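You operate a simulated robot arm through the tools that you are given. There is no shell and no other tool. Be economical: measure what you need, move in short steps, check, and stop when the job is done.

The job below is to be done with a simulated two-armed robot. You get a single attempt, and the scene is never put back.

## Task
Put two of the brown pegs from the grey peg tray on the top of the wax bench. Then put one of the white pegs from the grey peg tray in the teal tray. Then put one of the yellow pegs from the grey peg tray on top of the blue block. Then close the teal drawer. Then take the blue brush and leave it on the shelf under the padded bench. Then open the green bench drawer, fetch the blue wedge from the inside of the green bench drawer and set it on the top of the green cabinet, then shut the drawer. Then open the green drawer. Do these in the order given.

Only the result counts: the job must be done as asked and must still hold three seconds after the hand-in. Knocking over, shifting, dropping, spilling or breaking anything else fails it.

## Robot
Two 7-joint arms with fingered hands on one trunk, on a base that drives. Base frame: it is fixed to the floor where the robot stands at the start and does not move with it; the origin is under the middle of the robot, x ahead of it, y to its left, z up; the surface under the hand at the start is at about z = 0.867. Units: m, degrees, N and s.
The left shoulder is at the start at [0.07, 0.132, 1.142], the right one opposite. With the tool pointing down near the work surface each hand reaches from about 0.36 to 0.64 m from the robot's upright axis, wherever it stands, measured 20 degrees to its own side. Places, roughly: blue block (5x5x4 cm) [0.6, 2.1, 0.9]; blue brush (5x5x11 cm) [0.4, 2.4, 0.9]; blue wedge (8x3x3 cm) [0.4, 2.6, 0.7]; brown peg (3x3x7 cm) [0.5, -0.4, 0.9]; green bench drawer [0.5, 2.5, 0.7]; green drawer [-1.8, 2.3, 0.2]; shelf under the padded bench [-1.3, -1.3, 0.2]; teal drawer [0.3, 0.9, 0.8]; teal tray (24x16x4 cm) [-0.6, -3, 0.4]; top of the green cabinet [-1.8, 4.1, 1.4]; top of the wax bench [-1.1, 4.1, 0.9]; white peg (3x3x7 cm) [0.4, -0.4, 0.9]; yellow peg (3x3x7 cm) [0.3, -0.4, 0.9]. Payload 2.3 kg a hand.
The tool frame of a hand sits at the grasp point between the pads (the TCP): z along the fingers, y along the line on which they close. The tips reach 0.025 m beyond it. Largest opening 0.088 m; the body of the gripper starts 0.029 m behind the TCP. The gripper is a hand of 3 fingers: y runs from the thumb to the fingers, the wrist lies at [-0.013, -0.097, -0.162] in the tool frame, and closing takes about 1.5 s.
Orientation is told as [roll, pitch, yaw] about the base's x, y, z axes, in that order, counted from this pose: with the fingers straight down and the wrist toward the robot, the tool's x, y and z point along [0, 1, 0], [1, 0, 0] and [0, 0, -1] of the base frame.

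## Interface
- The arms move only by the tool apply_moves. It takes "left_targets", "right_targets" or both (then of equal length, played together; a hand with none holds still); each is a list of rows, each an object (a shift or turn left out is 0, a gripper value left out holds the last) with "rot": the turn, a rotation vector about the tool's x, y, z in degrees, a list of three; "translation": the shift along the tool's x, y, z in m, a list of three; "grip": the opening, from 0 (shut) to 1 (fully open). In form: [{"rot": [ax, ay, az], "translation": [x, y, z], "grip": grip}, ...]. A call has 1 to 20 rows; each row is the pose to reach, as a shift and turn from the pose commanded when the call began, along the tool's axes at that moment. Rows are played at 5 a second. More than 0.05 m and 8.6 degrees between two rows, or a gripper value outside its range, and nothing of the call is played. Where a pose cannot be reached the arm comes as near as it can. A force on the tool above 40 N (or 10 N above the force at the start of the call, whichever is more), or a blocked arm, ends the call early, and 0.2 s more pass. Each finger travels about 0.108 m/s and halts on what it meets, pressing with about 30 N; the grip force reading is that of the motor and also rises with nothing between the fingers. The clock runs only during rows and for 0.2 s after the last one: add rows that repeat a pose to give the fingers time. It gives the time, the measured TCP pose, the force on the tool (base axes), the opening and the grip force at its end, in the units of the frame above (readings bear some noise), with the torque about the TCP (base axes, N m) and any sound that the robot's microphone picked up.
- Cameras (640 x 400 px; columns grow to the right, rows downward): "scene" is now at [0.1143, -0.0323, 1.4346]; the picture's right is [-0.47, -0.88, 0.00], its down [-0.72, 0.38, -0.59] and it looks along [0.52, -0.27, -0.81] (base axes); focal length 261 px, centre (320, 200). "left" rides on the left gripper at [-0.058, -0.085, -0.099] in its tool frame; the picture's right is [-0.67, -0.35, 0.66], its down [0.69, -0.63, 0.37] and it looks along [0.28, 0.69, 0.66] (tool axes); focal length 261 px, centre (320, 200). "right" rides on the right gripper at [0.058, -0.085, -0.099] in its tool frame; the picture's right is [-0.67, 0.35, -0.66], its down [-0.69, -0.63, 0.37] and it looks along [-0.29, 0.69, 0.66] (tool axes); focal length 261 px, centre (320, 200). There is no depth. A picture from a camera that has moved, and an enlarged one, comes with that camera's place and axes in the base frame and with its lens.
- capture(camera): a new picture of that camera. No time passes.
- move_column(by): slides the trunk up (or, below 0, down) by that many m; the arms and the scene camera ride with it, the base frame stays. It gives what a move gives, with no picture.
- base_move(legs): drives the robot by 1 to 6 legs, each [ahead, left, turn to the left] in m, m and degrees, along the robot's own axes; the way and the turn of a leg run together, so that a leg with both is an arc; at most 1.5 m and 180 degrees a leg. The arms and the cameras ride along, it lands a little off, and it stops where it bumps. It gives what a move gives.
- grasp_type(shape, hand): the hand has 3 fingers and takes this shape, open, in about a second: jaw (thumb against the fingers, like two jaws); tri (thumb and two fingers); tip (a fingertip pinch); poke (one finger out to press); point (the index stretched); flat (the hand flat); cup (the hand cupped); fist (a fist). The gripper value then closes the fingers along that shape, each until it touches; the sizes above hold for jaw. It gives what a move gives, with no picture.
- aim_head(pan, tilt): turns the head with the scene camera to pan (to the left, within 86 degrees either way) and tilt (down, from -29 to 69), counted from straight ahead of the robot. It gives what a move gives.
- zoom(camera, box): a new picture of the part [left, top, right, bottom] of that camera's present view, enlarged. No time passes.
- job_done(): hands the job in; it is judged then, once.

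Work in short steps. Places have to be worked out from the pictures, the camera data and where the tool is seen: move nearer, look again, correct. Check each grasp and each placing, and mend what went wrong. You have 483 turns and 226 pictures in all, those below and enlarged ones among them. Open the grippers and draw the arms clear of the work before you hand the job in, unless the task says otherwise; then end with one line.

The tools are called after "Request:" by a JSON object that holds its "fn" and its "kwargs". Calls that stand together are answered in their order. apply_moves: Moves the arms, as the interface text tells. Its arguments: {"type":"object","properties":{"left_targets":{"type":"array","items":{"type":"object","properties":{"rot":{"type":"array","items":{"type":"number"}},"translation":{"type":"array","items":{"type":"number"}},"grip":{"type":"number"}}}},"right_targets":{"type":"array","items":{"type":"object","properties":{"rot":{"type":"array","items":{"type":"number"}},"translation":{"type":"array","items":{"type":"number"}},"grip":{"type":"number"}}}}},"required":[]} The other tools are called the same way: move_column (by) slides the trunk up or down; grasp_type (shape, hand) gives the hand a shape; base_move (legs) drives the base; aim_head (pan, tilt) turns the head that bears the scene camera; capture (camera) takes a picture; zoom (camera, box) takes an enlarged picture of a part of a camera's view; job_done () hands the job in.

At the start:

```text
clock: 0.0
left_tool_pos: [0.3752, -0.0493, 1.1302]
left_orientation: [0.0, 0.1, 0.1]
left_contact_force: [-0.3, 0.1, 0.0]
left_torque: [0.0, 0.0, -0.02]
left_finger_gap: 0.0876
left_grip_force: 0.1
left_shape: jaw
right_tool_pos: [0.2756, -0.3603, 1.1508]
right_orientation: [0.0, 0.0, 0.0]
right_contact_force: [0.2, -0.1, 0.3]
right_torque: [0.02, 0.0, -0.01]
right_finger_gap: 0.0873
right_grip_force: 0.1
right_shape: jaw
trunk travel left (down, up): [-0.7, 0.14]
robot x, y, heading: [-0.0023, -0.0013, 0.0]
head pan, tilt: [-27.8, 54.0]
```

scene: 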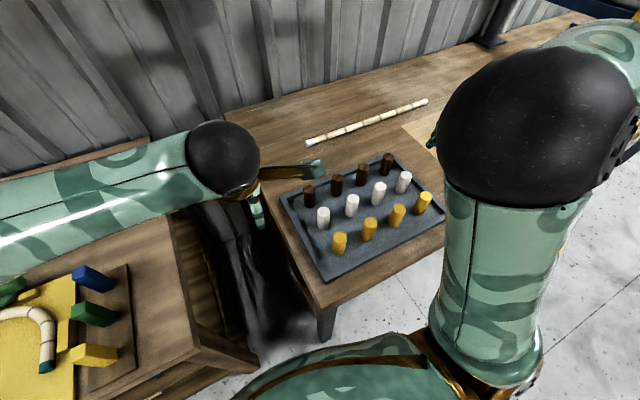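
right: 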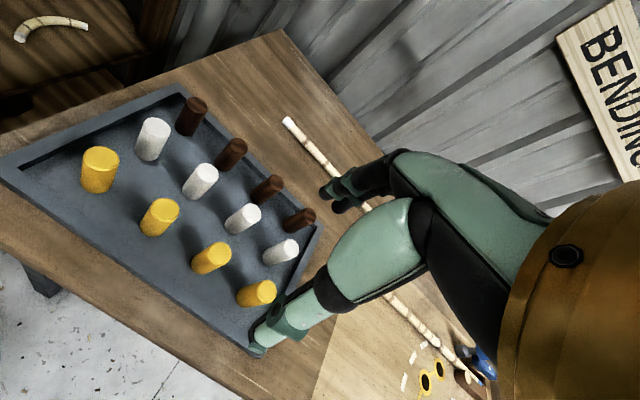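
left: 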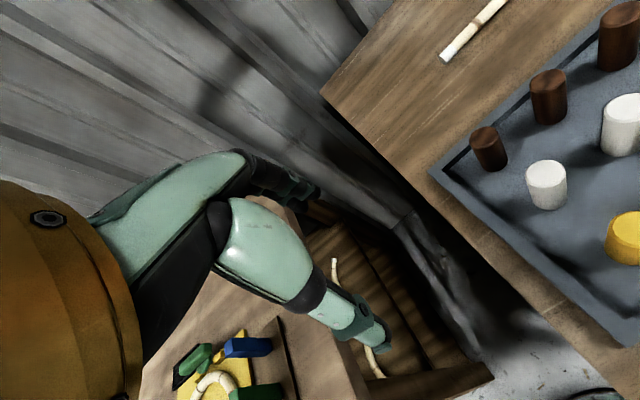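

The brown pegs work out to about x 0.46, y -0.19/-0.27/-0.345/-0.42, with tops near z 0.94. I'll bring the right hand above the third brown peg with the fingers half open.

Request:
{"fn": "apply_moves", "kwargs": {"right_targets": [{"translation": [0.003, 0.04, 0.01], "grip": 0.7}, {"translation": [0.006, 0.08, 0.02]}, {"translation": [0.009, 0.12, 0.04]}, {"translation": [0.012, 0.16, 0.06]}, {"translation": [0.015, 0.185, 0.09]}, {"translation": [0.015, 0.185, 0.12]}, {"translation": [0.015, 0.185, 0.12]}]}}

Request:
{"fn": "capture", "kwargs": {"camera": "right"}}

Request:
{"fn": "capture", "kwargs": {"camera": "scene"}}

```text
clock: 1.6
left_tool_pos: [0.375, -0.0488, 1.1293]
left_orientation: [-0.1, 0.0, 0.2]
left_contact_force: [-0.2, -0.6, -1.0]
left_torque: [0.01, 0.05, -0.05]
left_finger_gap: 0.0877
left_grip_force: 0.0
left_shape: jaw
right_tool_pos: [0.4603, -0.3479, 1.0342]
right_orientation: [0.0, -0.1, 0.0]
right_contact_force: [0.1, 0.7, 0.6]
right_torque: [0.04, -0.03, 0.03]
right_finger_gap: 0.0617
right_grip_force: 0.0
right_shape: jaw
trunk travel left (down, up): [-0.7, 0.14]
robot x, y, heading: [0.0029, -0.0003, 0.1]
head pan, tilt: [-27.8, 54.0]
```

```text
222 pictures are left
camera right: at [0.377, -0.2885, 1.1332], right [0.35, -0.67, 0.66], down [-0.63, -0.69, -0.37], along [0.69, -0.29, -0.66], focal length 261 px, centre (320, 200)
```

right: 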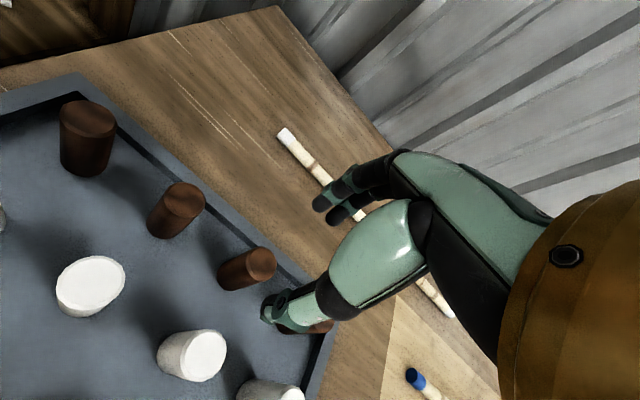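

```text
221 pictures are left
camera scene: at [0.1142, -0.0322, 1.4346], right [-0.47, -0.88, 0.0], down [-0.72, 0.38, -0.59], along [0.52, -0.27, -0.81], focal length 261 px, centre (320, 200)
```

scene: 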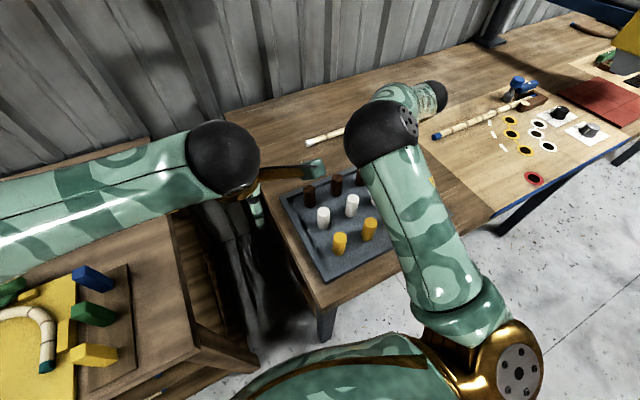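

The third brown peg is at about (0.476, -0.354). I'll correct the hand by 14 mm and go down, staying above the tray floor.

Request:
{"fn": "apply_moves", "kwargs": {"right_targets": [{"translation": [-0.006, 0.014, 0.0]}, {"translation": [-0.006, 0.014, 0.04]}, {"translation": [-0.006, 0.014, 0.08]}, {"translation": [-0.006, 0.014, 0.11]}, {"translation": [-0.006, 0.014, 0.11]}]}}

Request:
{"fn": "capture", "kwargs": {"camera": "right"}}

```text
clock: 2.8
left_tool_pos: [0.3757, -0.0479, 1.1295]
left_orientation: [0.0, -0.1, 0.1]
left_contact_force: [-0.8, 0.4, 0.2]
left_torque: [0.0, -0.02, -0.02]
left_finger_gap: 0.0875
left_grip_force: 0.2
left_shape: jaw
right_tool_pos: [0.4716, -0.3504, 0.9238]
right_orientation: [0.0, 0.0, 0.0]
right_contact_force: [-0.1, -0.2, 0.8]
right_torque: [0.02, 0.02, 0.0]
right_finger_gap: 0.0622
right_grip_force: 0.1
right_shape: jaw
trunk travel left (down, up): [-0.7, 0.14]
robot x, y, heading: [-0.0019, 0.0006, 0.3]
head pan, tilt: [-27.8, 54.0]
```

```text
220 pictures are left
camera right: at [0.3868, -0.2934, 1.0235], right [0.35, -0.67, 0.66], down [-0.63, -0.69, -0.37], along [0.69, -0.29, -0.66], focal length 261 px, centre (320, 200)
```

right: 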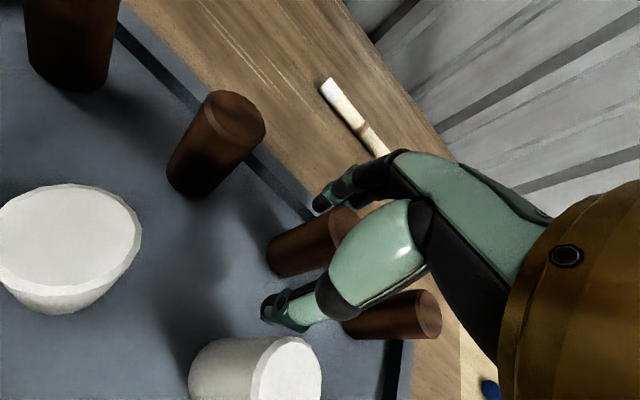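

The peg sits between thumb and fingers. I'll close and lift.

Request:
{"fn": "apply_moves", "kwargs": {"right_targets": [{"grip": 0.2}, {"grip": 0.0}, {"grip": 0.0}, {"grip": 0.0}, {"grip": 0.0}, {"grip": 0.0}, {"grip": 0.0}, {"grip": 0.0}, {"translation": [0, 0, -0.03]}, {"translation": [0, 0, -0.07]}, {"translation": [0, 0, -0.11]}, {"translation": [0, 0, -0.15]}, {"translation": [0, 0, -0.15]}]}}

Request:
{"fn": "capture", "kwargs": {"camera": "right"}}

```text
clock: 5.6
left_tool_pos: [0.3744, -0.0494, 1.1295]
left_orientation: [0.0, 0.0, 0.1]
left_contact_force: [0.5, 0.9, -0.1]
left_torque: [0.0, 0.01, 0.02]
left_finger_gap: 0.0875
left_grip_force: 0.0
left_shape: jaw
right_tool_pos: [0.4742, -0.3522, 1.0759]
right_orientation: [0.0, 0.0, 0.0]
right_contact_force: [-0.3, -0.3, 0.0]
right_torque: [-0.01, 0.07, 0.01]
right_finger_gap: 0.0212
right_grip_force: 30.0
right_shape: jaw
trunk travel left (down, up): [-0.7, 0.14]
robot x, y, heading: [-0.0028, -0.0004, 0.1]
head pan, tilt: [-27.8, 54.0]
```

```text
219 pictures are left
camera right: at [0.3908, -0.2943, 1.1745], right [0.35, -0.67, 0.66], down [-0.63, -0.69, -0.37], along [0.69, -0.29, -0.66], focal length 261 px, centre (320, 200)
```

right: 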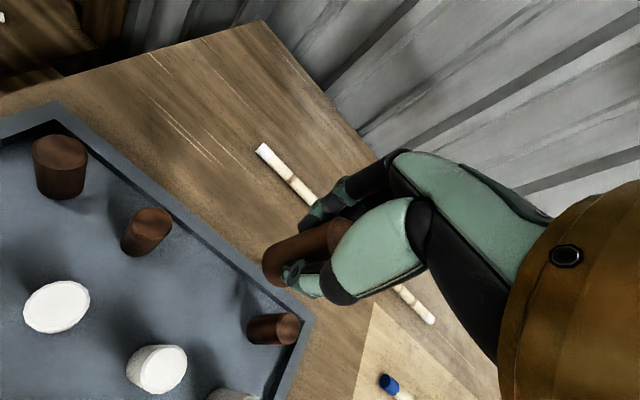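

The peg is held (gap 0.021). I'll draw the right hand aside and bring the left hand above the first brown peg at about (0.476, -0.197).

Request:
{"fn": "apply_moves", "kwargs": {"right_targets": [{"translation": [-0.015, -0.03, -0.02]}, {"translation": [-0.03, -0.06, -0.04]}, {"translation": [-0.05, -0.09, -0.06]}, {"translation": [-0.06, -0.11, -0.08]}, {"translation": [-0.06, -0.11, -0.08]}, {"translation": [-0.06, -0.11, -0.08]}], "left_targets": [{"translation": [-0.03, 0.02, 0.01], "grip": 0.7}, {"translation": [-0.06, 0.04, 0.02]}, {"translation": [-0.09, 0.06, 0.035]}, {"translation": [-0.12, 0.08, 0.05]}, {"translation": [-0.148, 0.1, 0.07]}, {"translation": [-0.148, 0.1, 0.09]}]}}

Request:
{"fn": "capture", "kwargs": {"camera": "left"}}

```text
clock: 7.0
left_tool_pos: [0.4533, -0.1287, 1.0619]
left_orientation: [0.0, -0.1, 0.1]
left_contact_force: [0.7, -0.3, 0.3]
left_torque: [-0.01, 0.02, 0.03]
left_finger_gap: 0.0619
left_grip_force: 0.1
left_shape: jaw
left hand out of reach, approached as far as the arm can: row 3, 4, 5, 6
right_tool_pos: [0.3648, -0.4094, 1.1543]
right_orientation: [-0.1, 0.0, 0.1]
right_contact_force: [0.8, 0.1, 0.2]
right_torque: [-0.03, 0.01, 0.01]
right_finger_gap: 0.021
right_grip_force: 30.4
right_shape: jaw
trunk travel left (down, up): [-0.7, 0.14]
robot x, y, heading: [-0.0018, 0.0013, -0.2]
head pan, tilt: [-27.8, 54.0]
```

```text
218 pictures are left
camera left: at [0.3681, -0.1864, 1.1598], right [-0.35, -0.67, -0.66], down [-0.63, 0.68, -0.37], along [0.69, 0.29, -0.66], focal length 261 px, centre (320, 200)
```

left: 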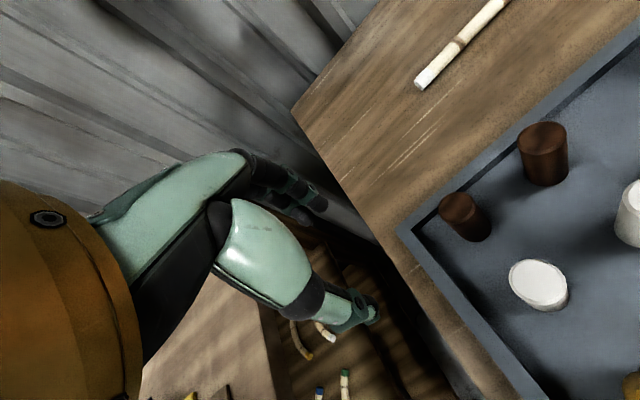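

The left arm can't reach that far across, so I'll turn the base 35° to the right.

Request:
{"fn": "base_move", "kwargs": {"legs": [[0, 0, -35]]}}

Request:
{"fn": "capture", "kwargs": {"camera": "left"}}

Request:
{"fn": "capture", "kwargs": {"camera": "scene"}}

```text
clock: 9.1
left_tool_pos: [0.2936, -0.3667, 1.0619]
left_orientation: [-0.1, 0.0, -35.3]
left_contact_force: [0.2, 0.1, 0.1]
left_torque: [-0.03, -0.01, -0.01]
left_finger_gap: 0.0621
left_grip_force: 0.0
left_shape: jaw
right_tool_pos: [0.0617, -0.5444, 1.1531]
right_orientation: [0.0, 0.0, -35.4]
right_contact_force: [-0.2, -0.2, -0.5]
right_torque: [0.04, -0.01, -0.01]
right_finger_gap: 0.0213
right_grip_force: 30.1
right_shape: jaw
trunk travel left (down, up): [-0.7, 0.14]
robot x, y, heading: [0.0013, 0.0021, -35.4]
head pan, tilt: [-27.8, 54.0]
```

```text
217 pictures are left
camera left: at [0.1915, -0.3637, 1.1606], right [-0.67, -0.35, -0.65], down [-0.12, 0.92, -0.37], along [0.73, -0.17, -0.66], focal length 261 px, centre (320, 200)
```

left: 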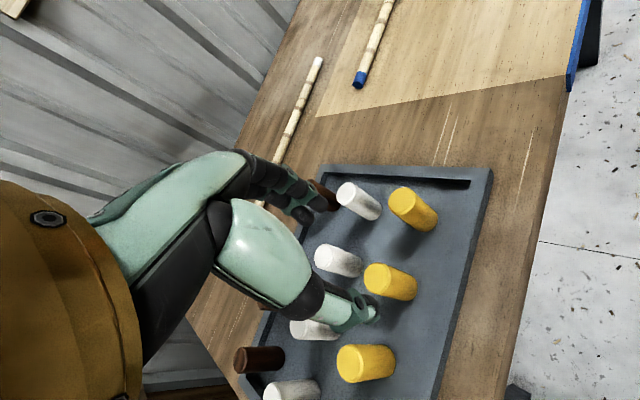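

```text
216 pictures are left
camera scene: at [0.0737, -0.0925, 1.4346], right [-0.89, -0.45, 0.0], down [-0.37, 0.72, -0.59], along [0.27, -0.52, -0.81], focal length 261 px, centre (320, 200)
```

scene: 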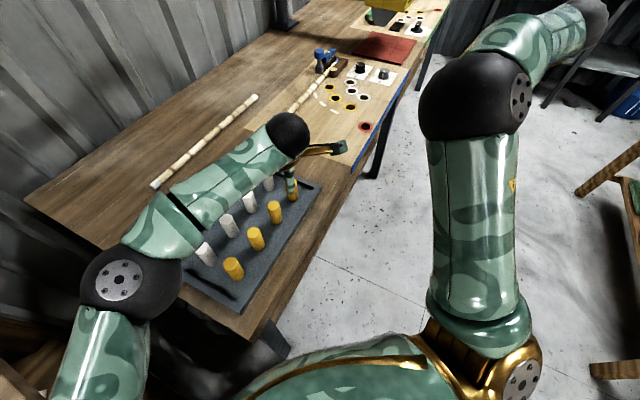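

Peg 1 now lies about 0.05 m ahead and 0.244 m left of the left tool. I'll move over it.

Request:
{"fn": "apply_moves", "kwargs": {"left_targets": [{"translation": [0.045, 0.01, -0.01]}, {"translation": [0.09, 0.02, -0.01]}, {"translation": [0.135, 0.03, -0.01]}, {"translation": [0.18, 0.04, -0.01]}, {"translation": [0.22, 0.05, 0.0]}, {"translation": [0.244, 0.05, 0.02]}, {"translation": [0.244, 0.05, 0.02]}]}}

Request:
{"fn": "capture", "kwargs": {"camera": "left"}}

```text
clock: 10.7
left_tool_pos: [0.4766, -0.1969, 1.0408]
left_orientation: [0.0, 0.0, -35.3]
left_contact_force: [-0.4, 1.3, 0.6]
left_torque: [-0.04, -0.01, 0.01]
left_finger_gap: 0.0619
left_grip_force: 0.0
left_shape: jaw
right_tool_pos: [0.0595, -0.5442, 1.1532]
right_orientation: [0.1, 0.0, -35.4]
right_contact_force: [0.1, -0.4, -0.7]
right_torque: [0.03, 0.02, 0.0]
right_finger_gap: 0.021
right_grip_force: 30.2
right_shape: jaw
trunk travel left (down, up): [-0.7, 0.14]
robot x, y, heading: [-0.0017, -0.0021, -35.6]
head pan, tilt: [-27.8, 54.0]
```

```text
215 pictures are left
camera left: at [0.3732, -0.1937, 1.14], right [-0.67, -0.35, -0.66], down [-0.12, 0.92, -0.37], along [0.73, -0.17, -0.66], focal length 261 px, centre (320, 200)
```

left: 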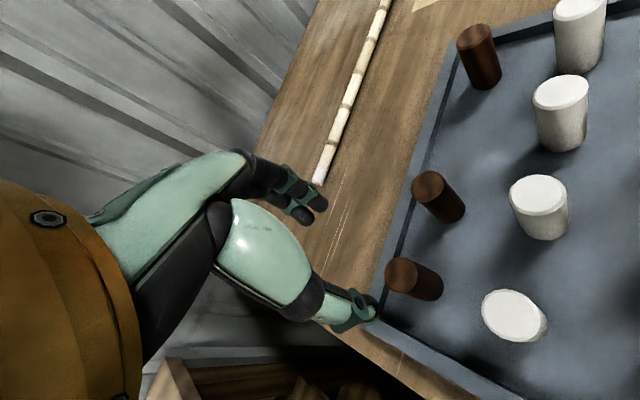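

Peg 1 projects to (0.475, -0.196), right under the tool. I'll descend, close and lift.

Request:
{"fn": "apply_moves", "kwargs": {"left_targets": [{"translation": [0, -0.001, 0.04]}, {"translation": [0, -0.001, 0.08]}, {"translation": [0, -0.001, 0.116]}, {"translation": [0, -0.001, 0.116], "grip": 0.2}, {"translation": [0, -0.001, 0.116], "grip": 0.0}, {"translation": [0, -0.001, 0.116]}, {"translation": [0, -0.001, 0.116]}, {"translation": [0, -0.001, 0.116]}, {"translation": [0, -0.001, 0.116]}, {"translation": [0, -0.001, 0.116]}, {"translation": [0, -0.001, 0.08]}, {"translation": [0, -0.001, 0.04]}, {"translation": [0, -0.001, 0.0]}, {"translation": [0, -0.001, -0.04]}, {"translation": [0, -0.001, -0.04]}]}}

Request:
{"fn": "capture", "kwargs": {"camera": "left"}}

```text
clock: 13.9
left_tool_pos: [0.4776, -0.1954, 1.0832]
left_orientation: [0.0, 0.0, -35.4]
left_contact_force: [0.5, -0.5, 0.6]
left_torque: [0.01, -0.01, 0.01]
left_finger_gap: 0.0216
left_grip_force: 29.7
left_shape: jaw
right_tool_pos: [0.0615, -0.5446, 1.1545]
right_orientation: [0.0, 0.0, -35.4]
right_contact_force: [0.1, -1.2, -0.8]
right_torque: [0.0, -0.03, 0.02]
right_finger_gap: 0.0211
right_grip_force: 29.6
right_shape: jaw
trunk travel left (down, up): [-0.7, 0.14]
robot x, y, heading: [-0.0014, 0.0041, -35.4]
head pan, tilt: [-27.8, 54.0]
```

```text
214 pictures are left
camera left: at [0.3742, -0.1938, 1.182], right [-0.67, -0.35, -0.65], down [-0.12, 0.92, -0.37], along [0.73, -0.17, -0.66], focal length 261 px, centre (320, 200)
```

left: 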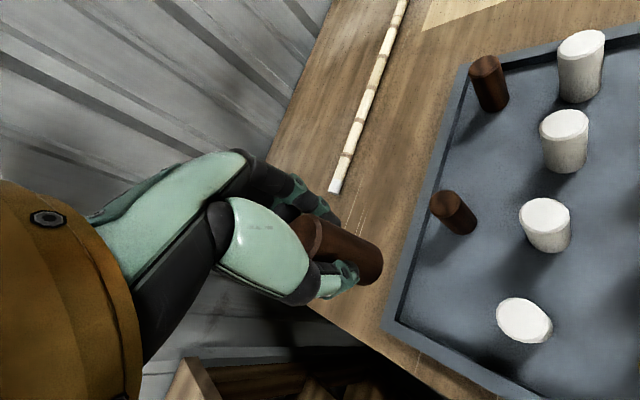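

Both brown pegs are held. I'll tuck the left hand in and up, then look around to the right and left before driving.

Request:
{"fn": "apply_moves", "kwargs": {"left_targets": [{"translation": [0, -0.03, -0.08]}, {"translation": [0, -0.06, -0.11]}, {"translation": [0, -0.1, -0.14]}, {"translation": [0, -0.12, -0.16]}, {"translation": [0, -0.12, -0.16]}]}}

Request:
{"fn": "aim_head", "kwargs": {"pan": -86, "tilt": 25}}

Request:
{"fn": "capture", "kwargs": {"camera": "scene"}}

Request:
{"fn": "aim_head", "kwargs": {"pan": 80, "tilt": 25}}

Request:
{"fn": "capture", "kwargs": {"camera": "scene"}}

```text
refused: row 1 steps farther than a row can; nothing moved
```

```text
clock: 15.2
left_tool_pos: [0.4771, -0.1968, 1.0845]
left_orientation: [-0.1, 0.1, -35.3]
left_contact_force: [0.8, 0.5, 0.2]
left_torque: [0.01, 0.0, -0.02]
left_finger_gap: 0.0219
left_grip_force: 29.9
left_shape: jaw
right_tool_pos: [0.0613, -0.5458, 1.154]
right_orientation: [-0.1, 0.0, -35.4]
right_contact_force: [0.5, 0.0, -0.8]
right_torque: [0.0, -0.01, 0.02]
right_finger_gap: 0.0207
right_grip_force: 30.3
right_shape: jaw
trunk travel left (down, up): [-0.7, 0.14]
robot x, y, heading: [-0.0011, 0.0015, -35.2]
head pan, tilt: [-85.9, 25.0]
```

```text
213 pictures are left
camera scene: at [-0.0072, -0.1062, 1.4773], right [-0.85, 0.52, 0.0], down [0.22, 0.36, -0.91], along [-0.47, -0.77, -0.42], focal length 261 px, centre (320, 200)
```

scene: 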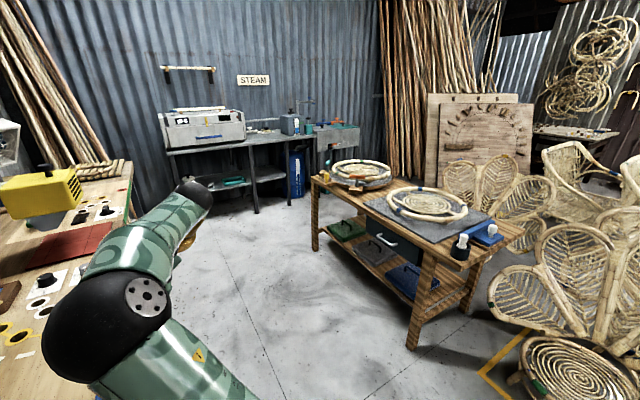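

```text
clock: 17.7
left_tool_pos: [0.478, -0.1963, 1.0835]
left_orientation: [-0.1, 0.0, -35.3]
left_contact_force: [0.3, 0.2, 0.1]
left_torque: [-0.01, 0.03, 0.03]
left_finger_gap: 0.0216
left_grip_force: 30.0
left_shape: jaw
right_tool_pos: [0.0611, -0.5456, 1.1543]
right_orientation: [0.0, 0.0, -35.4]
right_contact_force: [0.0, -0.1, 0.0]
right_torque: [0.02, 0.0, 0.02]
right_finger_gap: 0.0211
right_grip_force: 29.8
right_shape: jaw
trunk travel left (down, up): [-0.7, 0.14]
robot x, y, heading: [-0.0021, -0.0039, -35.4]
head pan, tilt: [80.0, 25.0]
```

```text
212 pictures are left
camera scene: at [0.1061, 0.0373, 1.4773], right [0.7, -0.71, 0.0], down [-0.3, -0.3, -0.91], along [0.65, 0.64, -0.42], focal length 261 px, centre (320, 200)
```

scene: 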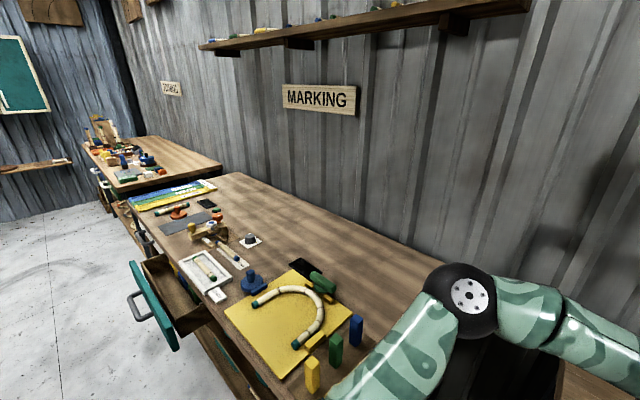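

The floor is free out to about x -1.2, and the marking bench is on the left with the teal drawer open. I'll tuck the left arm, slide back to x ≈ -0.45, turn to face +y and look.

Request:
{"fn": "apply_moves", "kwargs": {"left_targets": [{"translation": [0, -0.02, -0.04]}, {"translation": [0, -0.04, -0.08]}, {"translation": [0, -0.07, -0.11]}, {"translation": [0, -0.1, -0.13]}, {"translation": [0, -0.13, -0.14]}, {"translation": [0, -0.13, -0.14]}]}}

Request:
{"fn": "base_move", "kwargs": {"legs": [[-0.37, -0.26, 0], [0, 0, 125]]}}

Request:
{"fn": "aim_head", "kwargs": {"pan": 15, "tilt": 20}}

Request:
{"fn": "capture", "kwargs": {"camera": "scene"}}

```text
clock: 19.1
left_tool_pos: [0.3732, -0.1177, 1.224]
left_orientation: [0.0, 0.0, -35.3]
left_contact_force: [0.4, 0.0, -0.3]
left_torque: [0.05, -0.01, 0.02]
left_finger_gap: 0.0217
left_grip_force: 30.1
left_shape: jaw
right_tool_pos: [0.0598, -0.5463, 1.1533]
right_orientation: [0.0, 0.0, -35.4]
right_contact_force: [0.5, -0.2, -0.1]
right_torque: [-0.02, -0.02, -0.02]
right_finger_gap: 0.021
right_grip_force: 29.8
right_shape: jaw
trunk travel left (down, up): [-0.7, 0.14]
robot x, y, heading: [0.0002, -0.0024, -35.4]
head pan, tilt: [80.0, 25.0]
```

```text
clock: 27.1
left_tool_pos: [-0.5788, 0.3696, 1.2234]
left_orientation: [0.1, 0.0, 90.1]
left_contact_force: [-1.1, -0.7, -0.6]
left_torque: [-0.02, 0.03, -0.01]
left_finger_gap: 0.0215
left_grip_force: 29.7
left_shape: jaw
right_tool_pos: [-0.0507, 0.3628, 1.1547]
right_orientation: [-0.1, 0.0, 90.0]
right_contact_force: [-0.2, -0.4, -0.9]
right_torque: [0.0, -0.01, 0.01]
right_finger_gap: 0.0206
right_grip_force: 29.7
right_shape: jaw
trunk travel left (down, up): [-0.7, 0.14]
robot x, y, heading: [-0.4591, -0.0022, 89.8]
head pan, tilt: [80.0, 25.0]
```

```text
clock: 28.4
left_tool_pos: [-0.5785, 0.3685, 1.223]
left_orientation: [-0.1, -0.1, 90.1]
left_contact_force: [-1.1, 0.8, 0.1]
left_torque: [0.0, -0.03, -0.03]
left_finger_gap: 0.0215
left_grip_force: 29.7
left_shape: jaw
right_tool_pos: [-0.0499, 0.3625, 1.1544]
right_orientation: [0.0, 0.0, 90.0]
right_contact_force: [0.9, -0.1, -1.6]
right_torque: [0.02, 0.01, 0.01]
right_finger_gap: 0.021
right_grip_force: 30.1
right_shape: jaw
trunk travel left (down, up): [-0.7, 0.14]
robot x, y, heading: [-0.456, 0.0001, 90.1]
head pan, tilt: [15.0, 20.0]
```

```text
211 pictures are left
camera scene: at [-0.4845, 0.1409, 1.4854], right [0.97, 0.26, 0.0], down [0.09, -0.33, -0.94], along [-0.24, 0.91, -0.34], focal length 261 px, centre (320, 200)
```

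scene: 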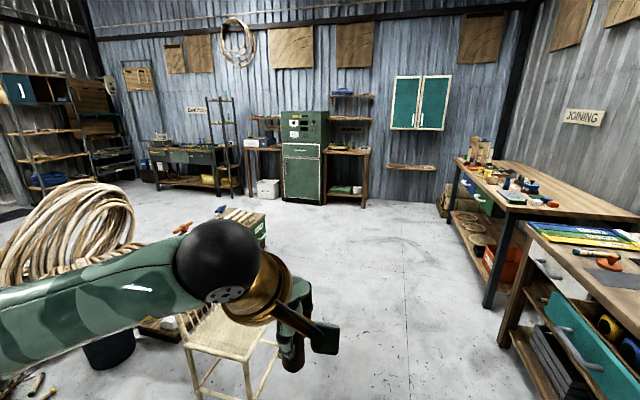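

The centre cabinet is the green cabinet at x≈-1.8 and the bench to its right is the wax bench. The corridor is clear, so I'll drive to about y 2.9 and look again.

Request:
{"fn": "base_move", "kwargs": {"legs": [[1.4, 0.1, 0], [1.4, 0.3, 0]]}}

Request:
{"fn": "aim_head", "kwargs": {"pan": 12, "tilt": 25}}

Request:
{"fn": "capture", "kwargs": {"camera": "scene"}}

```text
clock: 42.2
left_tool_pos: [-1.0459, 3.1585, 1.2231]
left_orientation: [-0.1, 0.0, 90.6]
left_contact_force: [0.5, 0.3, -0.7]
left_torque: [0.01, -0.02, 0.01]
left_finger_gap: 0.0217
left_grip_force: 30.2
left_shape: jaw
right_tool_pos: [-0.5181, 3.1578, 1.1544]
right_orientation: [0.0, 0.0, 90.5]
right_contact_force: [0.2, -0.5, -1.1]
right_torque: [0.01, -0.01, -0.02]
right_finger_gap: 0.0207
right_grip_force: 29.5
right_shape: jaw
trunk travel left (down, up): [-0.7, 0.14]
robot x, y, heading: [-0.9249, 2.7893, 90.8]
head pan, tilt: [15.0, 20.0]
```

```text
clock: 42.8
left_tool_pos: [-1.0461, 3.1585, 1.2232]
left_orientation: [0.0, 0.0, 90.6]
left_contact_force: [0.4, -0.4, -0.4]
left_torque: [0.01, 0.0, -0.05]
left_finger_gap: 0.0216
left_grip_force: 29.6
left_shape: jaw
right_tool_pos: [-0.5175, 3.1565, 1.1541]
right_orientation: [0.0, 0.1, 90.5]
right_contact_force: [-0.1, 0.1, -0.5]
right_torque: [-0.03, 0.02, -0.03]
right_finger_gap: 0.0207
right_grip_force: 30.0
right_shape: jaw
trunk travel left (down, up): [-0.7, 0.14]
robot x, y, heading: [-0.9237, 2.7869, 90.4]
head pan, tilt: [12.0, 25.0]
```

```text
210 pictures are left
camera scene: at [-0.9448, 2.9311, 1.4773], right [0.98, 0.22, 0.0], down [0.09, -0.41, -0.91], along [-0.2, 0.88, -0.42], focal length 261 px, centre (320, 200)
```

scene: 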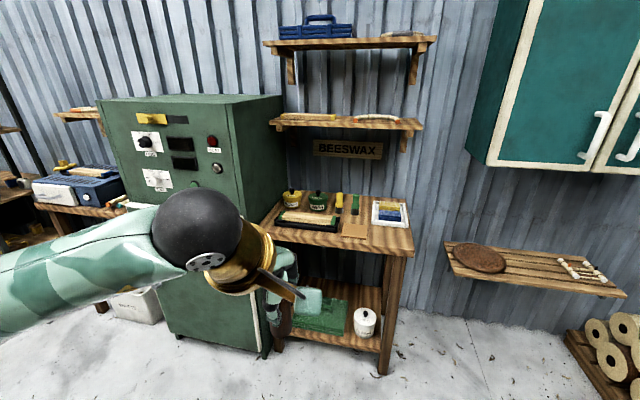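

The wax bench's front edge works out to about y 3.78 with its right end at x -0.78. I'll zoom to find free spots.

Request:
{"fn": "zoom", "kwargs": {"camera": "scene", "box": [240, 160, 440, 285]}}

```text
3.20 times, centred on (340, 222) of scene
camera zoom: at [-0.9448, 2.9311, 1.4773], right [0.98, 0.22, 0.0], down [0.09, -0.41, -0.91], along [-0.2, 0.88, -0.42], focal length 835 px, centre (256, 128)
```

zoom: 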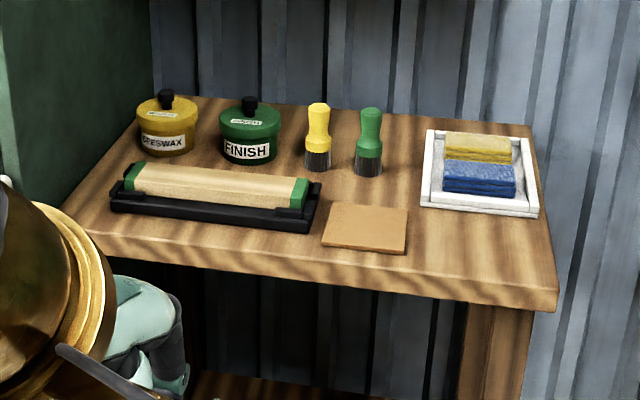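

There is free top to the right of the brown card and in front of the white tray, about (-0.90, 3.88) and (-0.825, 3.88). I'll bring the right hand in and drive up to the bench, with the left hand placing first.

Request:
{"fn": "apply_moves", "kwargs": {"right_targets": [{"translation": [0.045, 0.0, -0.01]}, {"translation": [0.09, 0.0, -0.02]}, {"translation": [0.135, 0.0, -0.03]}, {"translation": [0.18, 0.0, -0.04]}, {"translation": [0.22, 0.0, -0.05]}, {"translation": [0.22, 0.0, -0.05]}]}}

Request:
{"fn": "base_move", "kwargs": {"legs": [[0.61, -0.155, -0.4]]}}

Request:
{"fn": "aim_head", "kwargs": {"pan": 0, "tilt": 45}}

Request:
{"fn": "capture", "kwargs": {"camera": "scene"}}

Request:
{"fn": "capture", "kwargs": {"camera": "left"}}

```text
clock: 44.2
left_tool_pos: [-1.0468, 3.1593, 1.2239]
left_orientation: [0.0, -0.1, 90.6]
left_contact_force: [0.1, -1.0, 1.0]
left_torque: [-0.02, -0.01, -0.05]
left_finger_gap: 0.0216
left_grip_force: 30.0
left_shape: jaw
right_tool_pos: [-0.7127, 3.1868, 1.2096]
right_orientation: [0.0, 0.1, 90.6]
right_contact_force: [0.5, -1.0, -1.3]
right_torque: [0.01, -0.02, 0.0]
right_finger_gap: 0.0208
right_grip_force: 30.0
right_shape: jaw
right hand out of reach, approached as far as the arm can: row 4, 5, 6
trunk travel left (down, up): [-0.7, 0.14]
robot x, y, heading: [-0.9274, 2.7884, 90.4]
head pan, tilt: [12.0, 25.0]
```

```text
clock: 47.7
left_tool_pos: [-0.8937, 3.7607, 1.2241]
left_orientation: [-0.1, -0.1, 90.4]
left_contact_force: [-0.5, -0.4, -0.4]
left_torque: [0.0, 0.03, -0.02]
left_finger_gap: 0.0214
left_grip_force: 30.0
left_shape: jaw
right_tool_pos: [-0.5589, 3.7879, 1.2089]
right_orientation: [0.1, 0.0, 90.4]
right_contact_force: [-0.4, -0.2, -0.1]
right_torque: [0.01, 0.01, 0.01]
right_finger_gap: 0.0209
right_grip_force: 30.3
right_shape: jaw
trunk travel left (down, up): [-0.7, 0.14]
robot x, y, heading: [-0.7767, 3.3913, 90.5]
head pan, tilt: [12.0, 25.0]
```

```text
clock: 48.5
left_tool_pos: [-0.8931, 3.7628, 1.2236]
left_orientation: [0.0, 0.0, 90.5]
left_contact_force: [-0.9, -0.2, -0.6]
left_torque: [0.0, 0.01, 0.01]
left_finger_gap: 0.0217
left_grip_force: 29.6
left_shape: jaw
right_tool_pos: [-0.5584, 3.79, 1.2084]
right_orientation: [0.1, 0.1, 90.2]
right_contact_force: [0.1, 0.2, 0.4]
right_torque: [0.0, 0.02, 0.01]
right_finger_gap: 0.0207
right_grip_force: 30.0
right_shape: jaw
trunk travel left (down, up): [-0.7, 0.14]
robot x, y, heading: [-0.7742, 3.3949, 90.4]
head pan, tilt: [0.0, 45.0]
```

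```text
208 pictures are left
camera scene: at [-0.7731, 3.5254, 1.4468], right [1.0, 0.01, 0.0], down [0.0, -0.71, -0.71], along [0.0, 0.71, -0.71], focal length 261 px, centre (320, 200)
```

scene: 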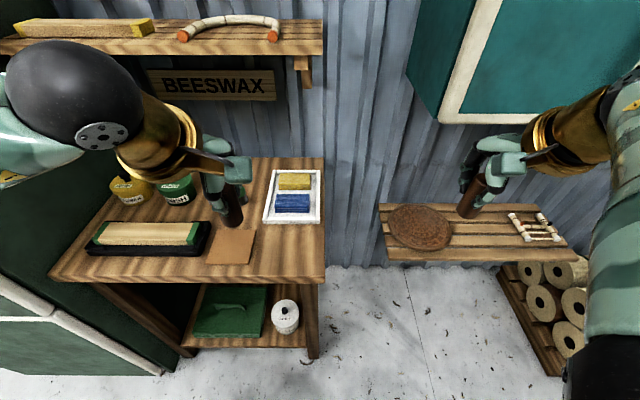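

```text
207 pictures are left
camera left: at [-0.835, 3.6786, 1.3218], right [0.67, -0.34, -0.66], down [-0.68, -0.63, -0.37], along [-0.29, 0.69, -0.66], focal length 261 px, centre (320, 200)
```

left: 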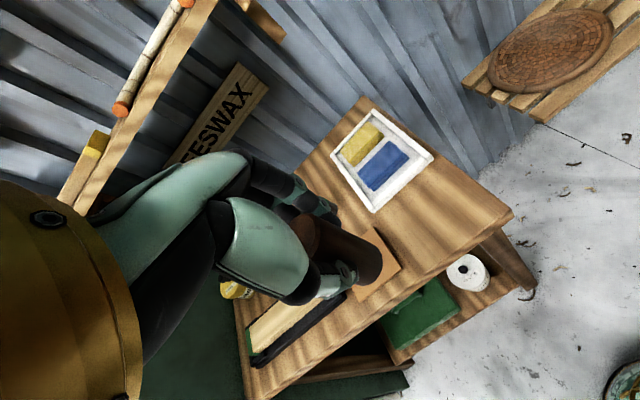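

Triangulating two views, the bench top is at z≈0.86 with its front edge at y≈3.84, so the free patch is x -0.94..-0.77, y 3.85..4.0. I'll move the left hand to (-0.893, 3.92) and lower it.

Request:
{"fn": "apply_moves", "kwargs": {"left_targets": [{"translation": [0, 0.04, 0]}, {"translation": [0, 0.08, 0.02]}, {"translation": [0, 0.12, 0.04]}, {"translation": [0, 0.157, 0.06]}, {"translation": [0, 0.157, 0.1]}, {"translation": [0, 0.157, 0.14]}, {"translation": [0, 0.157, 0.18]}, {"translation": [0, 0.157, 0.22]}, {"translation": [0, 0.157, 0.26]}, {"translation": [0, 0.157, 0.285]}, {"translation": [0, 0.157, 0.285]}]}}

Request:
{"fn": "capture", "kwargs": {"camera": "scene"}}

Request:
{"fn": "capture", "kwargs": {"camera": "left"}}

```text
clock: 50.9
left_tool_pos: [-0.8927, 3.9182, 0.9403]
left_orientation: [-0.1, -0.1, 90.2]
left_contact_force: [0.3, -0.4, -1.7]
left_torque: [-0.02, 0.02, -0.01]
left_finger_gap: 0.0213
left_grip_force: 30.0
left_shape: jaw
right_tool_pos: [-0.5573, 3.7903, 1.2085]
right_orientation: [0.0, 0.0, 90.4]
right_contact_force: [0.4, 0.1, -1.7]
right_torque: [-0.03, 0.01, 0.01]
right_finger_gap: 0.0205
right_grip_force: 30.3
right_shape: jaw
trunk travel left (down, up): [-0.7, 0.14]
robot x, y, heading: [-0.7721, 3.3927, 90.2]
head pan, tilt: [0.0, 45.0]
```

```text
206 pictures are left
camera scene: at [-0.7731, 3.525, 1.4467], right [1.0, 0.0, 0.0], down [0.0, -0.71, -0.71], along [0.0, 0.71, -0.71], focal length 261 px, centre (320, 200)
```

scene: 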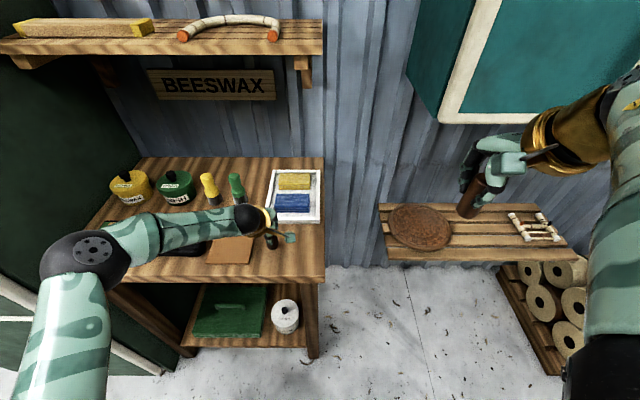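

```text
205 pictures are left
camera left: at [-0.8358, 3.8335, 1.0385], right [0.67, -0.34, -0.65], down [-0.68, -0.63, -0.37], along [-0.29, 0.69, -0.66], focal length 261 px, centre (320, 200)
```

left: 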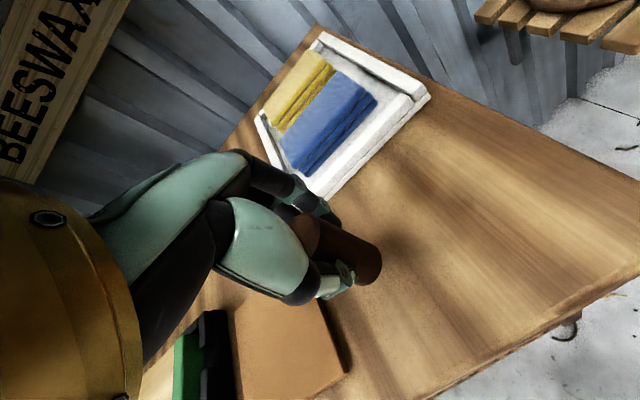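

Position is good. I'll lower gently until contact.

Request:
{"fn": "apply_moves", "kwargs": {"left_targets": [{"translation": [-0.008, 0, 0.01]}, {"translation": [-0.008, 0, 0.018]}, {"translation": [-0.008, 0, 0.022]}, {"translation": [-0.008, 0, 0.022]}]}}

Request:
{"fn": "capture", "kwargs": {"camera": "left"}}

```text
clock: 51.9
left_tool_pos: [-0.8853, 3.9172, 0.9199]
left_orientation: [-0.2, -0.2, 90.4]
left_contact_force: [-0.9, 0.2, 6.6]
left_torque: [0.09, 0.01, 0.03]
left_finger_gap: 0.0214
left_grip_force: 29.7
left_shape: jaw
right_tool_pos: [-0.5586, 3.7887, 1.2087]
right_orientation: [0.1, 0.0, 90.3]
right_contact_force: [0.1, 0.9, -1.7]
right_torque: [0.02, -0.03, 0.0]
right_finger_gap: 0.0211
right_grip_force: 29.8
right_shape: jaw
trunk travel left (down, up): [-0.7, 0.14]
robot x, y, heading: [-0.7733, 3.3949, 90.1]
head pan, tilt: [0.0, 45.0]
```

```text
204 pictures are left
camera left: at [-0.8274, 3.8336, 1.0165], right [0.67, -0.34, -0.66], down [-0.68, -0.63, -0.37], along [-0.29, 0.69, -0.66], focal length 261 px, centre (320, 200)
```

left: 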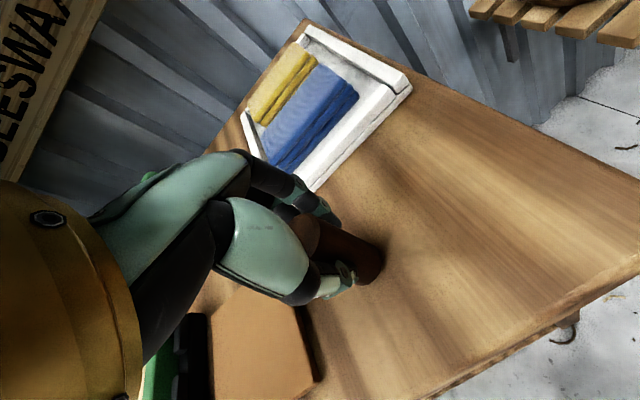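

Contact is made (6.6 N up). I'll release, lift away and check.

Request:
{"fn": "apply_moves", "kwargs": {"left_targets": [{"grip": 0.3}, {"grip": 0.5}, {"grip": 0.6}, {"grip": 0.6}, {"grip": 0.6}, {"translation": [0, 0, -0.03]}, {"translation": [0, 0, -0.07]}, {"translation": [0, 0, -0.11]}, {"translation": [0, 0, -0.16]}, {"translation": [0, -0.04, -0.19]}, {"translation": [0, -0.08, -0.22]}, {"translation": [0, -0.12, -0.25]}, {"translation": [0, -0.16, -0.28]}, {"translation": [0, -0.16, -0.3]}]}}

Request:
{"fn": "capture", "kwargs": {"camera": "scene"}}

```text
clock: 54.9
left_tool_pos: [-0.8828, 3.7587, 1.2156]
left_orientation: [0.0, 0.0, 90.4]
left_contact_force: [0.2, -0.4, 0.1]
left_torque: [0.0, 0.0, -0.03]
left_finger_gap: 0.0525
left_grip_force: 0.0
left_shape: jaw
right_tool_pos: [-0.5583, 3.7898, 1.2074]
right_orientation: [0.1, -0.1, 90.3]
right_contact_force: [-0.7, 0.1, -0.6]
right_torque: [0.03, 0.0, 0.02]
right_finger_gap: 0.0206
right_grip_force: 29.8
right_shape: jaw
trunk travel left (down, up): [-0.7, 0.14]
robot x, y, heading: [-0.7708, 3.3932, 90.5]
head pan, tilt: [0.0, 45.0]
```

```text
203 pictures are left
camera scene: at [-0.773, 3.5254, 1.4467], right [1.0, 0.0, 0.0], down [0.0, -0.71, -0.71], along [0.0, 0.71, -0.71], focal length 261 px, centre (320, 200)
```

scene: 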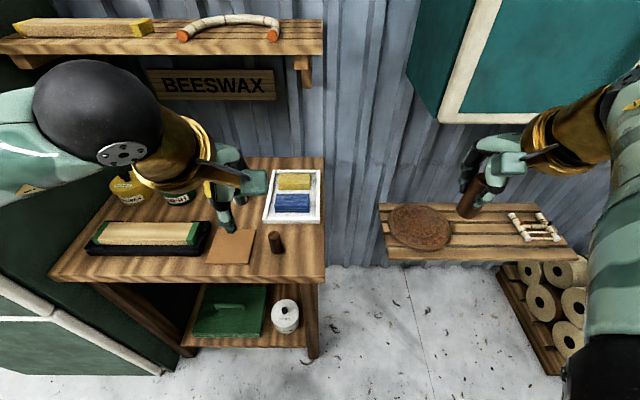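

Peg one stands on the bench. Now I'll back off slightly, shift 0.165 m left and place the second peg at about (-0.82, 3.90).

Request:
{"fn": "base_move", "kwargs": {"legs": [[-0.05, 0.165, 0]]}}

Request:
{"fn": "capture", "kwargs": {"camera": "right"}}

Request:
{"fn": "capture", "kwargs": {"camera": "scene"}}

```text
clock: 56.4
left_tool_pos: [-1.0414, 3.7101, 1.2143]
left_orientation: [0.1, 0.0, 90.2]
left_contact_force: [0.5, 0.3, 0.6]
left_torque: [-0.02, 0.0, 0.0]
left_finger_gap: 0.0525
left_grip_force: 0.0
left_shape: jaw
right_tool_pos: [-0.7176, 3.7398, 1.2073]
right_orientation: [0.1, 0.1, 90.2]
right_contact_force: [0.1, -0.2, 0.4]
right_torque: [0.03, -0.02, -0.02]
right_finger_gap: 0.0208
right_grip_force: 29.5
right_shape: jaw
trunk travel left (down, up): [-0.7, 0.14]
robot x, y, heading: [-0.9351, 3.3473, 90.2]
head pan, tilt: [0.0, 45.0]
```

```text
202 pictures are left
camera right: at [-0.7738, 3.6555, 1.3074], right [0.67, 0.35, 0.65], down [0.69, -0.63, -0.37], along [0.28, 0.69, -0.66], focal length 261 px, centre (320, 200)
```

right: 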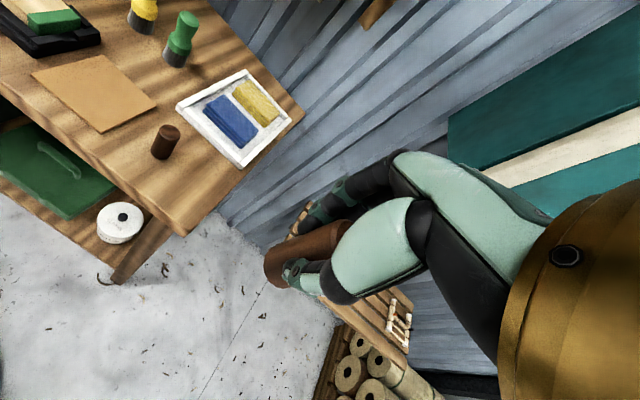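

```text
201 pictures are left
camera scene: at [-0.9321, 3.4756, 1.4466], right [1.0, 0.0, 0.0], down [0.0, -0.71, -0.71], along [0.0, 0.71, -0.71], focal length 261 px, centre (320, 200)
```

scene: 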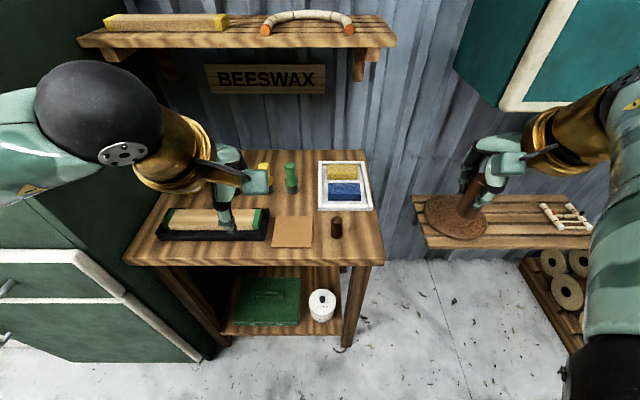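

Peg 1 is at (-0.889, 3.91). I'll take peg 2 to (-0.815, 3.90) and lower it to just above the surface.

Request:
{"fn": "apply_moves", "kwargs": {"right_targets": [{"translation": [0.025, 0.04, 0]}, {"translation": [0.05, 0.08, 0.01]}, {"translation": [0.075, 0.12, 0.03]}, {"translation": [0.097, 0.16, 0.05]}, {"translation": [0.097, 0.16, 0.09]}, {"translation": [0.097, 0.16, 0.13]}, {"translation": [0.097, 0.16, 0.17]}, {"translation": [0.097, 0.16, 0.21]}, {"translation": [0.097, 0.16, 0.245]}, {"translation": [0.097, 0.16, 0.27]}, {"translation": [0.097, 0.16, 0.27]}]}}

Request:
{"fn": "capture", "kwargs": {"camera": "right"}}

```text
refused: row 3 steps farther than a row can; nothing moved
```

```text
200 pictures are left
camera right: at [-0.7738, 3.6555, 1.3074], right [0.67, 0.35, 0.65], down [0.69, -0.63, -0.37], along [0.28, 0.69, -0.66], focal length 261 px, centre (320, 200)
```

right: 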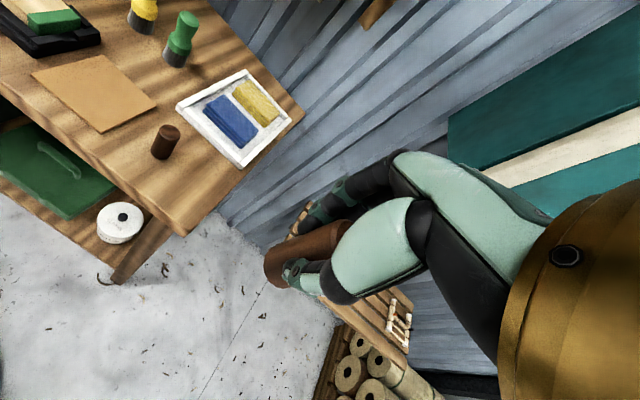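

That was refused because one step was too long. I'll use smaller steps.

Request:
{"fn": "apply_moves", "kwargs": {"right_targets": [{"translation": [0.02, 0.035, 0]}, {"translation": [0.04, 0.07, 0.01]}, {"translation": [0.06, 0.105, 0.02]}, {"translation": [0.08, 0.14, 0.03]}, {"translation": [0.097, 0.16, 0.05]}, {"translation": [0.097, 0.16, 0.09]}, {"translation": [0.097, 0.16, 0.13]}, {"translation": [0.097, 0.16, 0.17]}, {"translation": [0.097, 0.16, 0.21]}, {"translation": [0.097, 0.16, 0.245]}, {"translation": [0.097, 0.16, 0.27]}, {"translation": [0.097, 0.16, 0.27]}]}}

Request:
{"fn": "capture", "kwargs": {"camera": "right"}}

```text
clock: 59.0
left_tool_pos: [-1.0446, 3.7082, 1.2147]
left_orientation: [-0.1, 0.0, 90.3]
left_contact_force: [-0.3, 0.1, 0.0]
left_torque: [-0.02, -0.05, -0.04]
left_finger_gap: 0.0524
left_grip_force: 0.0
left_shape: jaw
right_tool_pos: [-0.8157, 3.8982, 0.9398]
right_orientation: [-0.1, 0.2, 90.2]
right_contact_force: [0.7, -0.2, -0.1]
right_torque: [-0.03, 0.02, 0.0]
right_finger_gap: 0.0152
right_grip_force: 29.9
right_shape: jaw
trunk travel left (down, up): [-0.7, 0.14]
robot x, y, heading: [-0.9379, 3.3407, 90.4]
head pan, tilt: [0.0, 45.0]
```

```text
199 pictures are left
camera right: at [-0.8723, 3.8136, 1.0394], right [0.67, 0.35, 0.65], down [0.69, -0.63, -0.37], along [0.28, 0.69, -0.66], focal length 261 px, centre (320, 200)
```

right: 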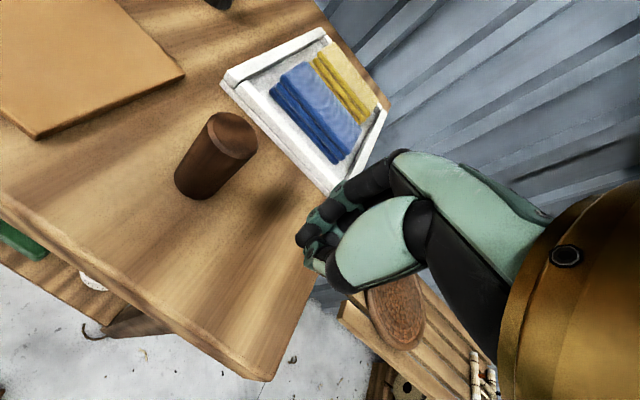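

The gap has dropped to 0.015 and the hand is empty, so the peg was lost on the way. I'll look for it.

Request:
{"fn": "capture", "kwargs": {"camera": "scene"}}

```text
198 pictures are left
camera scene: at [-0.9358, 3.4742, 1.4468], right [1.0, 0.0, 0.0], down [0.0, -0.71, -0.71], along [0.0, 0.71, -0.71], focal length 261 px, centre (320, 200)
```

scene: 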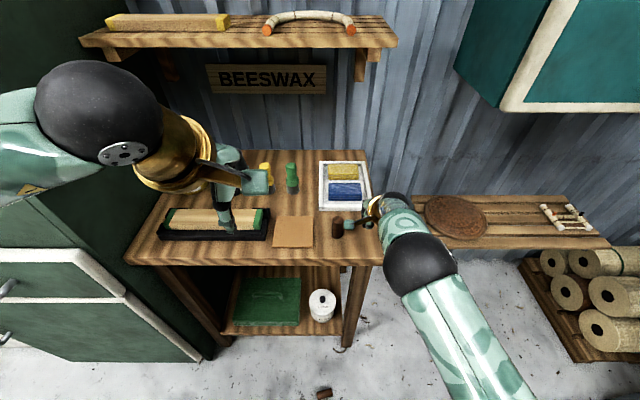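

The brown peg is on the floor at about (-0.92, 3.69). I'll zoom in on it.

Request:
{"fn": "zoom", "kwargs": {"camera": "scene", "box": [270, 337, 370, 400]}}

Request:
{"fn": "apply_moves", "kwargs": {"right_targets": [{"translation": [0, 0, -0.04]}, {"translation": [0, 0, -0.08]}, {"translation": [0, 0, -0.12]}, {"translation": [0, 0, -0.16]}, {"translation": [-0.02, -0.04, -0.18]}, {"translation": [-0.04, -0.08, -0.19]}, {"translation": [-0.06, -0.12, -0.2]}, {"translation": [-0.07, -0.16, -0.2]}, {"translation": [-0.07, -0.16, -0.2], "grip": 0.7}]}}

```text
6.35 times, centred on (320, 368) of scene
camera zoom: at [-0.9358, 3.4742, 1.4468], right [1.0, 0.0, 0.0], down [0.0, -0.71, -0.71], along [0.0, 0.71, -0.71], focal length 1657 px, centre (320, -870)
```

zoom: 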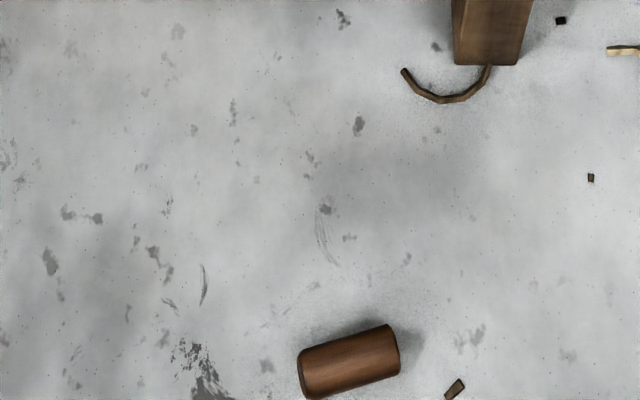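

```text
clock: 61.0
left_tool_pos: [-1.0447, 3.709, 1.2139]
left_orientation: [-0.1, -0.1, 90.3]
left_contact_force: [-0.1, -0.4, 0.1]
left_torque: [0.02, -0.02, 0.04]
left_finger_gap: 0.0527
left_grip_force: 0.0
left_shape: jaw
right_tool_pos: [-0.7435, 3.7469, 1.1333]
right_orientation: [-0.1, 0.0, 90.3]
right_contact_force: [0.1, -0.2, 0.3]
right_torque: [0.0, -0.02, 0.01]
right_finger_gap: 0.0609
right_grip_force: 0.1
right_shape: jaw
right hand out of reach, approached as far as the arm can: row 8, 9
trunk travel left (down, up): [-0.7, 0.14]
robot x, y, heading: [-0.9344, 3.3436, 90.1]
head pan, tilt: [0.0, 45.0]
```

The peg is whole, lying along x turned about 17°, at (-0.915, 3.685). I'll back off, shift right to use the left hand, and lower the trunk.

Request:
{"fn": "base_move", "kwargs": {"legs": [[-0.14, -0.185, 0]]}}

Request:
{"fn": "move_column", "kwargs": {"by": -0.68}}

Request:
{"fn": "capture", "kwargs": {"camera": "left"}}

Request:
{"fn": "capture", "kwargs": {"camera": "scene"}}

```text
clock: 62.8
left_tool_pos: [-0.8605, 3.5671, 1.2141]
left_orientation: [-0.2, 0.0, 90.6]
left_contact_force: [-0.4, 0.1, -0.2]
left_torque: [0.02, 0.0, -0.02]
left_finger_gap: 0.0525
left_grip_force: 0.0
left_shape: jaw
right_tool_pos: [-0.5588, 3.6072, 1.1327]
right_orientation: [0.0, 0.2, 90.5]
right_contact_force: [0.8, 0.4, 0.2]
right_torque: [0.02, -0.05, -0.02]
right_finger_gap: 0.0612
right_grip_force: 0.0
right_shape: jaw
trunk travel left (down, up): [-0.7, 0.14]
robot x, y, heading: [-0.7456, 3.2026, 90.4]
head pan, tilt: [0.0, 45.0]
```

```text
refused: -0.68 is not a number from -0.4 to 0.4
```

```text
196 pictures are left
camera left: at [-0.8021, 3.4844, 1.3127], right [0.68, -0.34, -0.65], down [-0.68, -0.64, -0.37], along [-0.29, 0.69, -0.66], focal length 261 px, centre (320, 200)
```

left: 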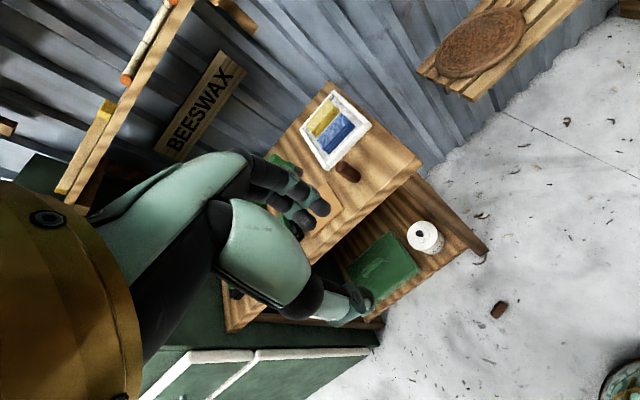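

```text
195 pictures are left
camera scene: at [-0.7499, 3.3346, 1.4466], right [1.0, 0.01, 0.0], down [0.01, -0.71, -0.71], along [-0.01, 0.71, -0.71], focal length 261 px, centre (320, 200)
```

scene: 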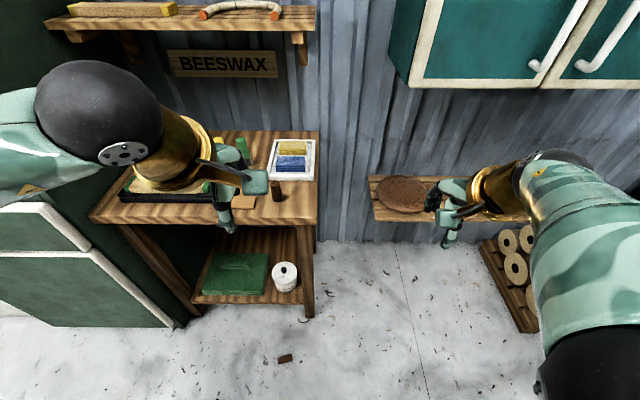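

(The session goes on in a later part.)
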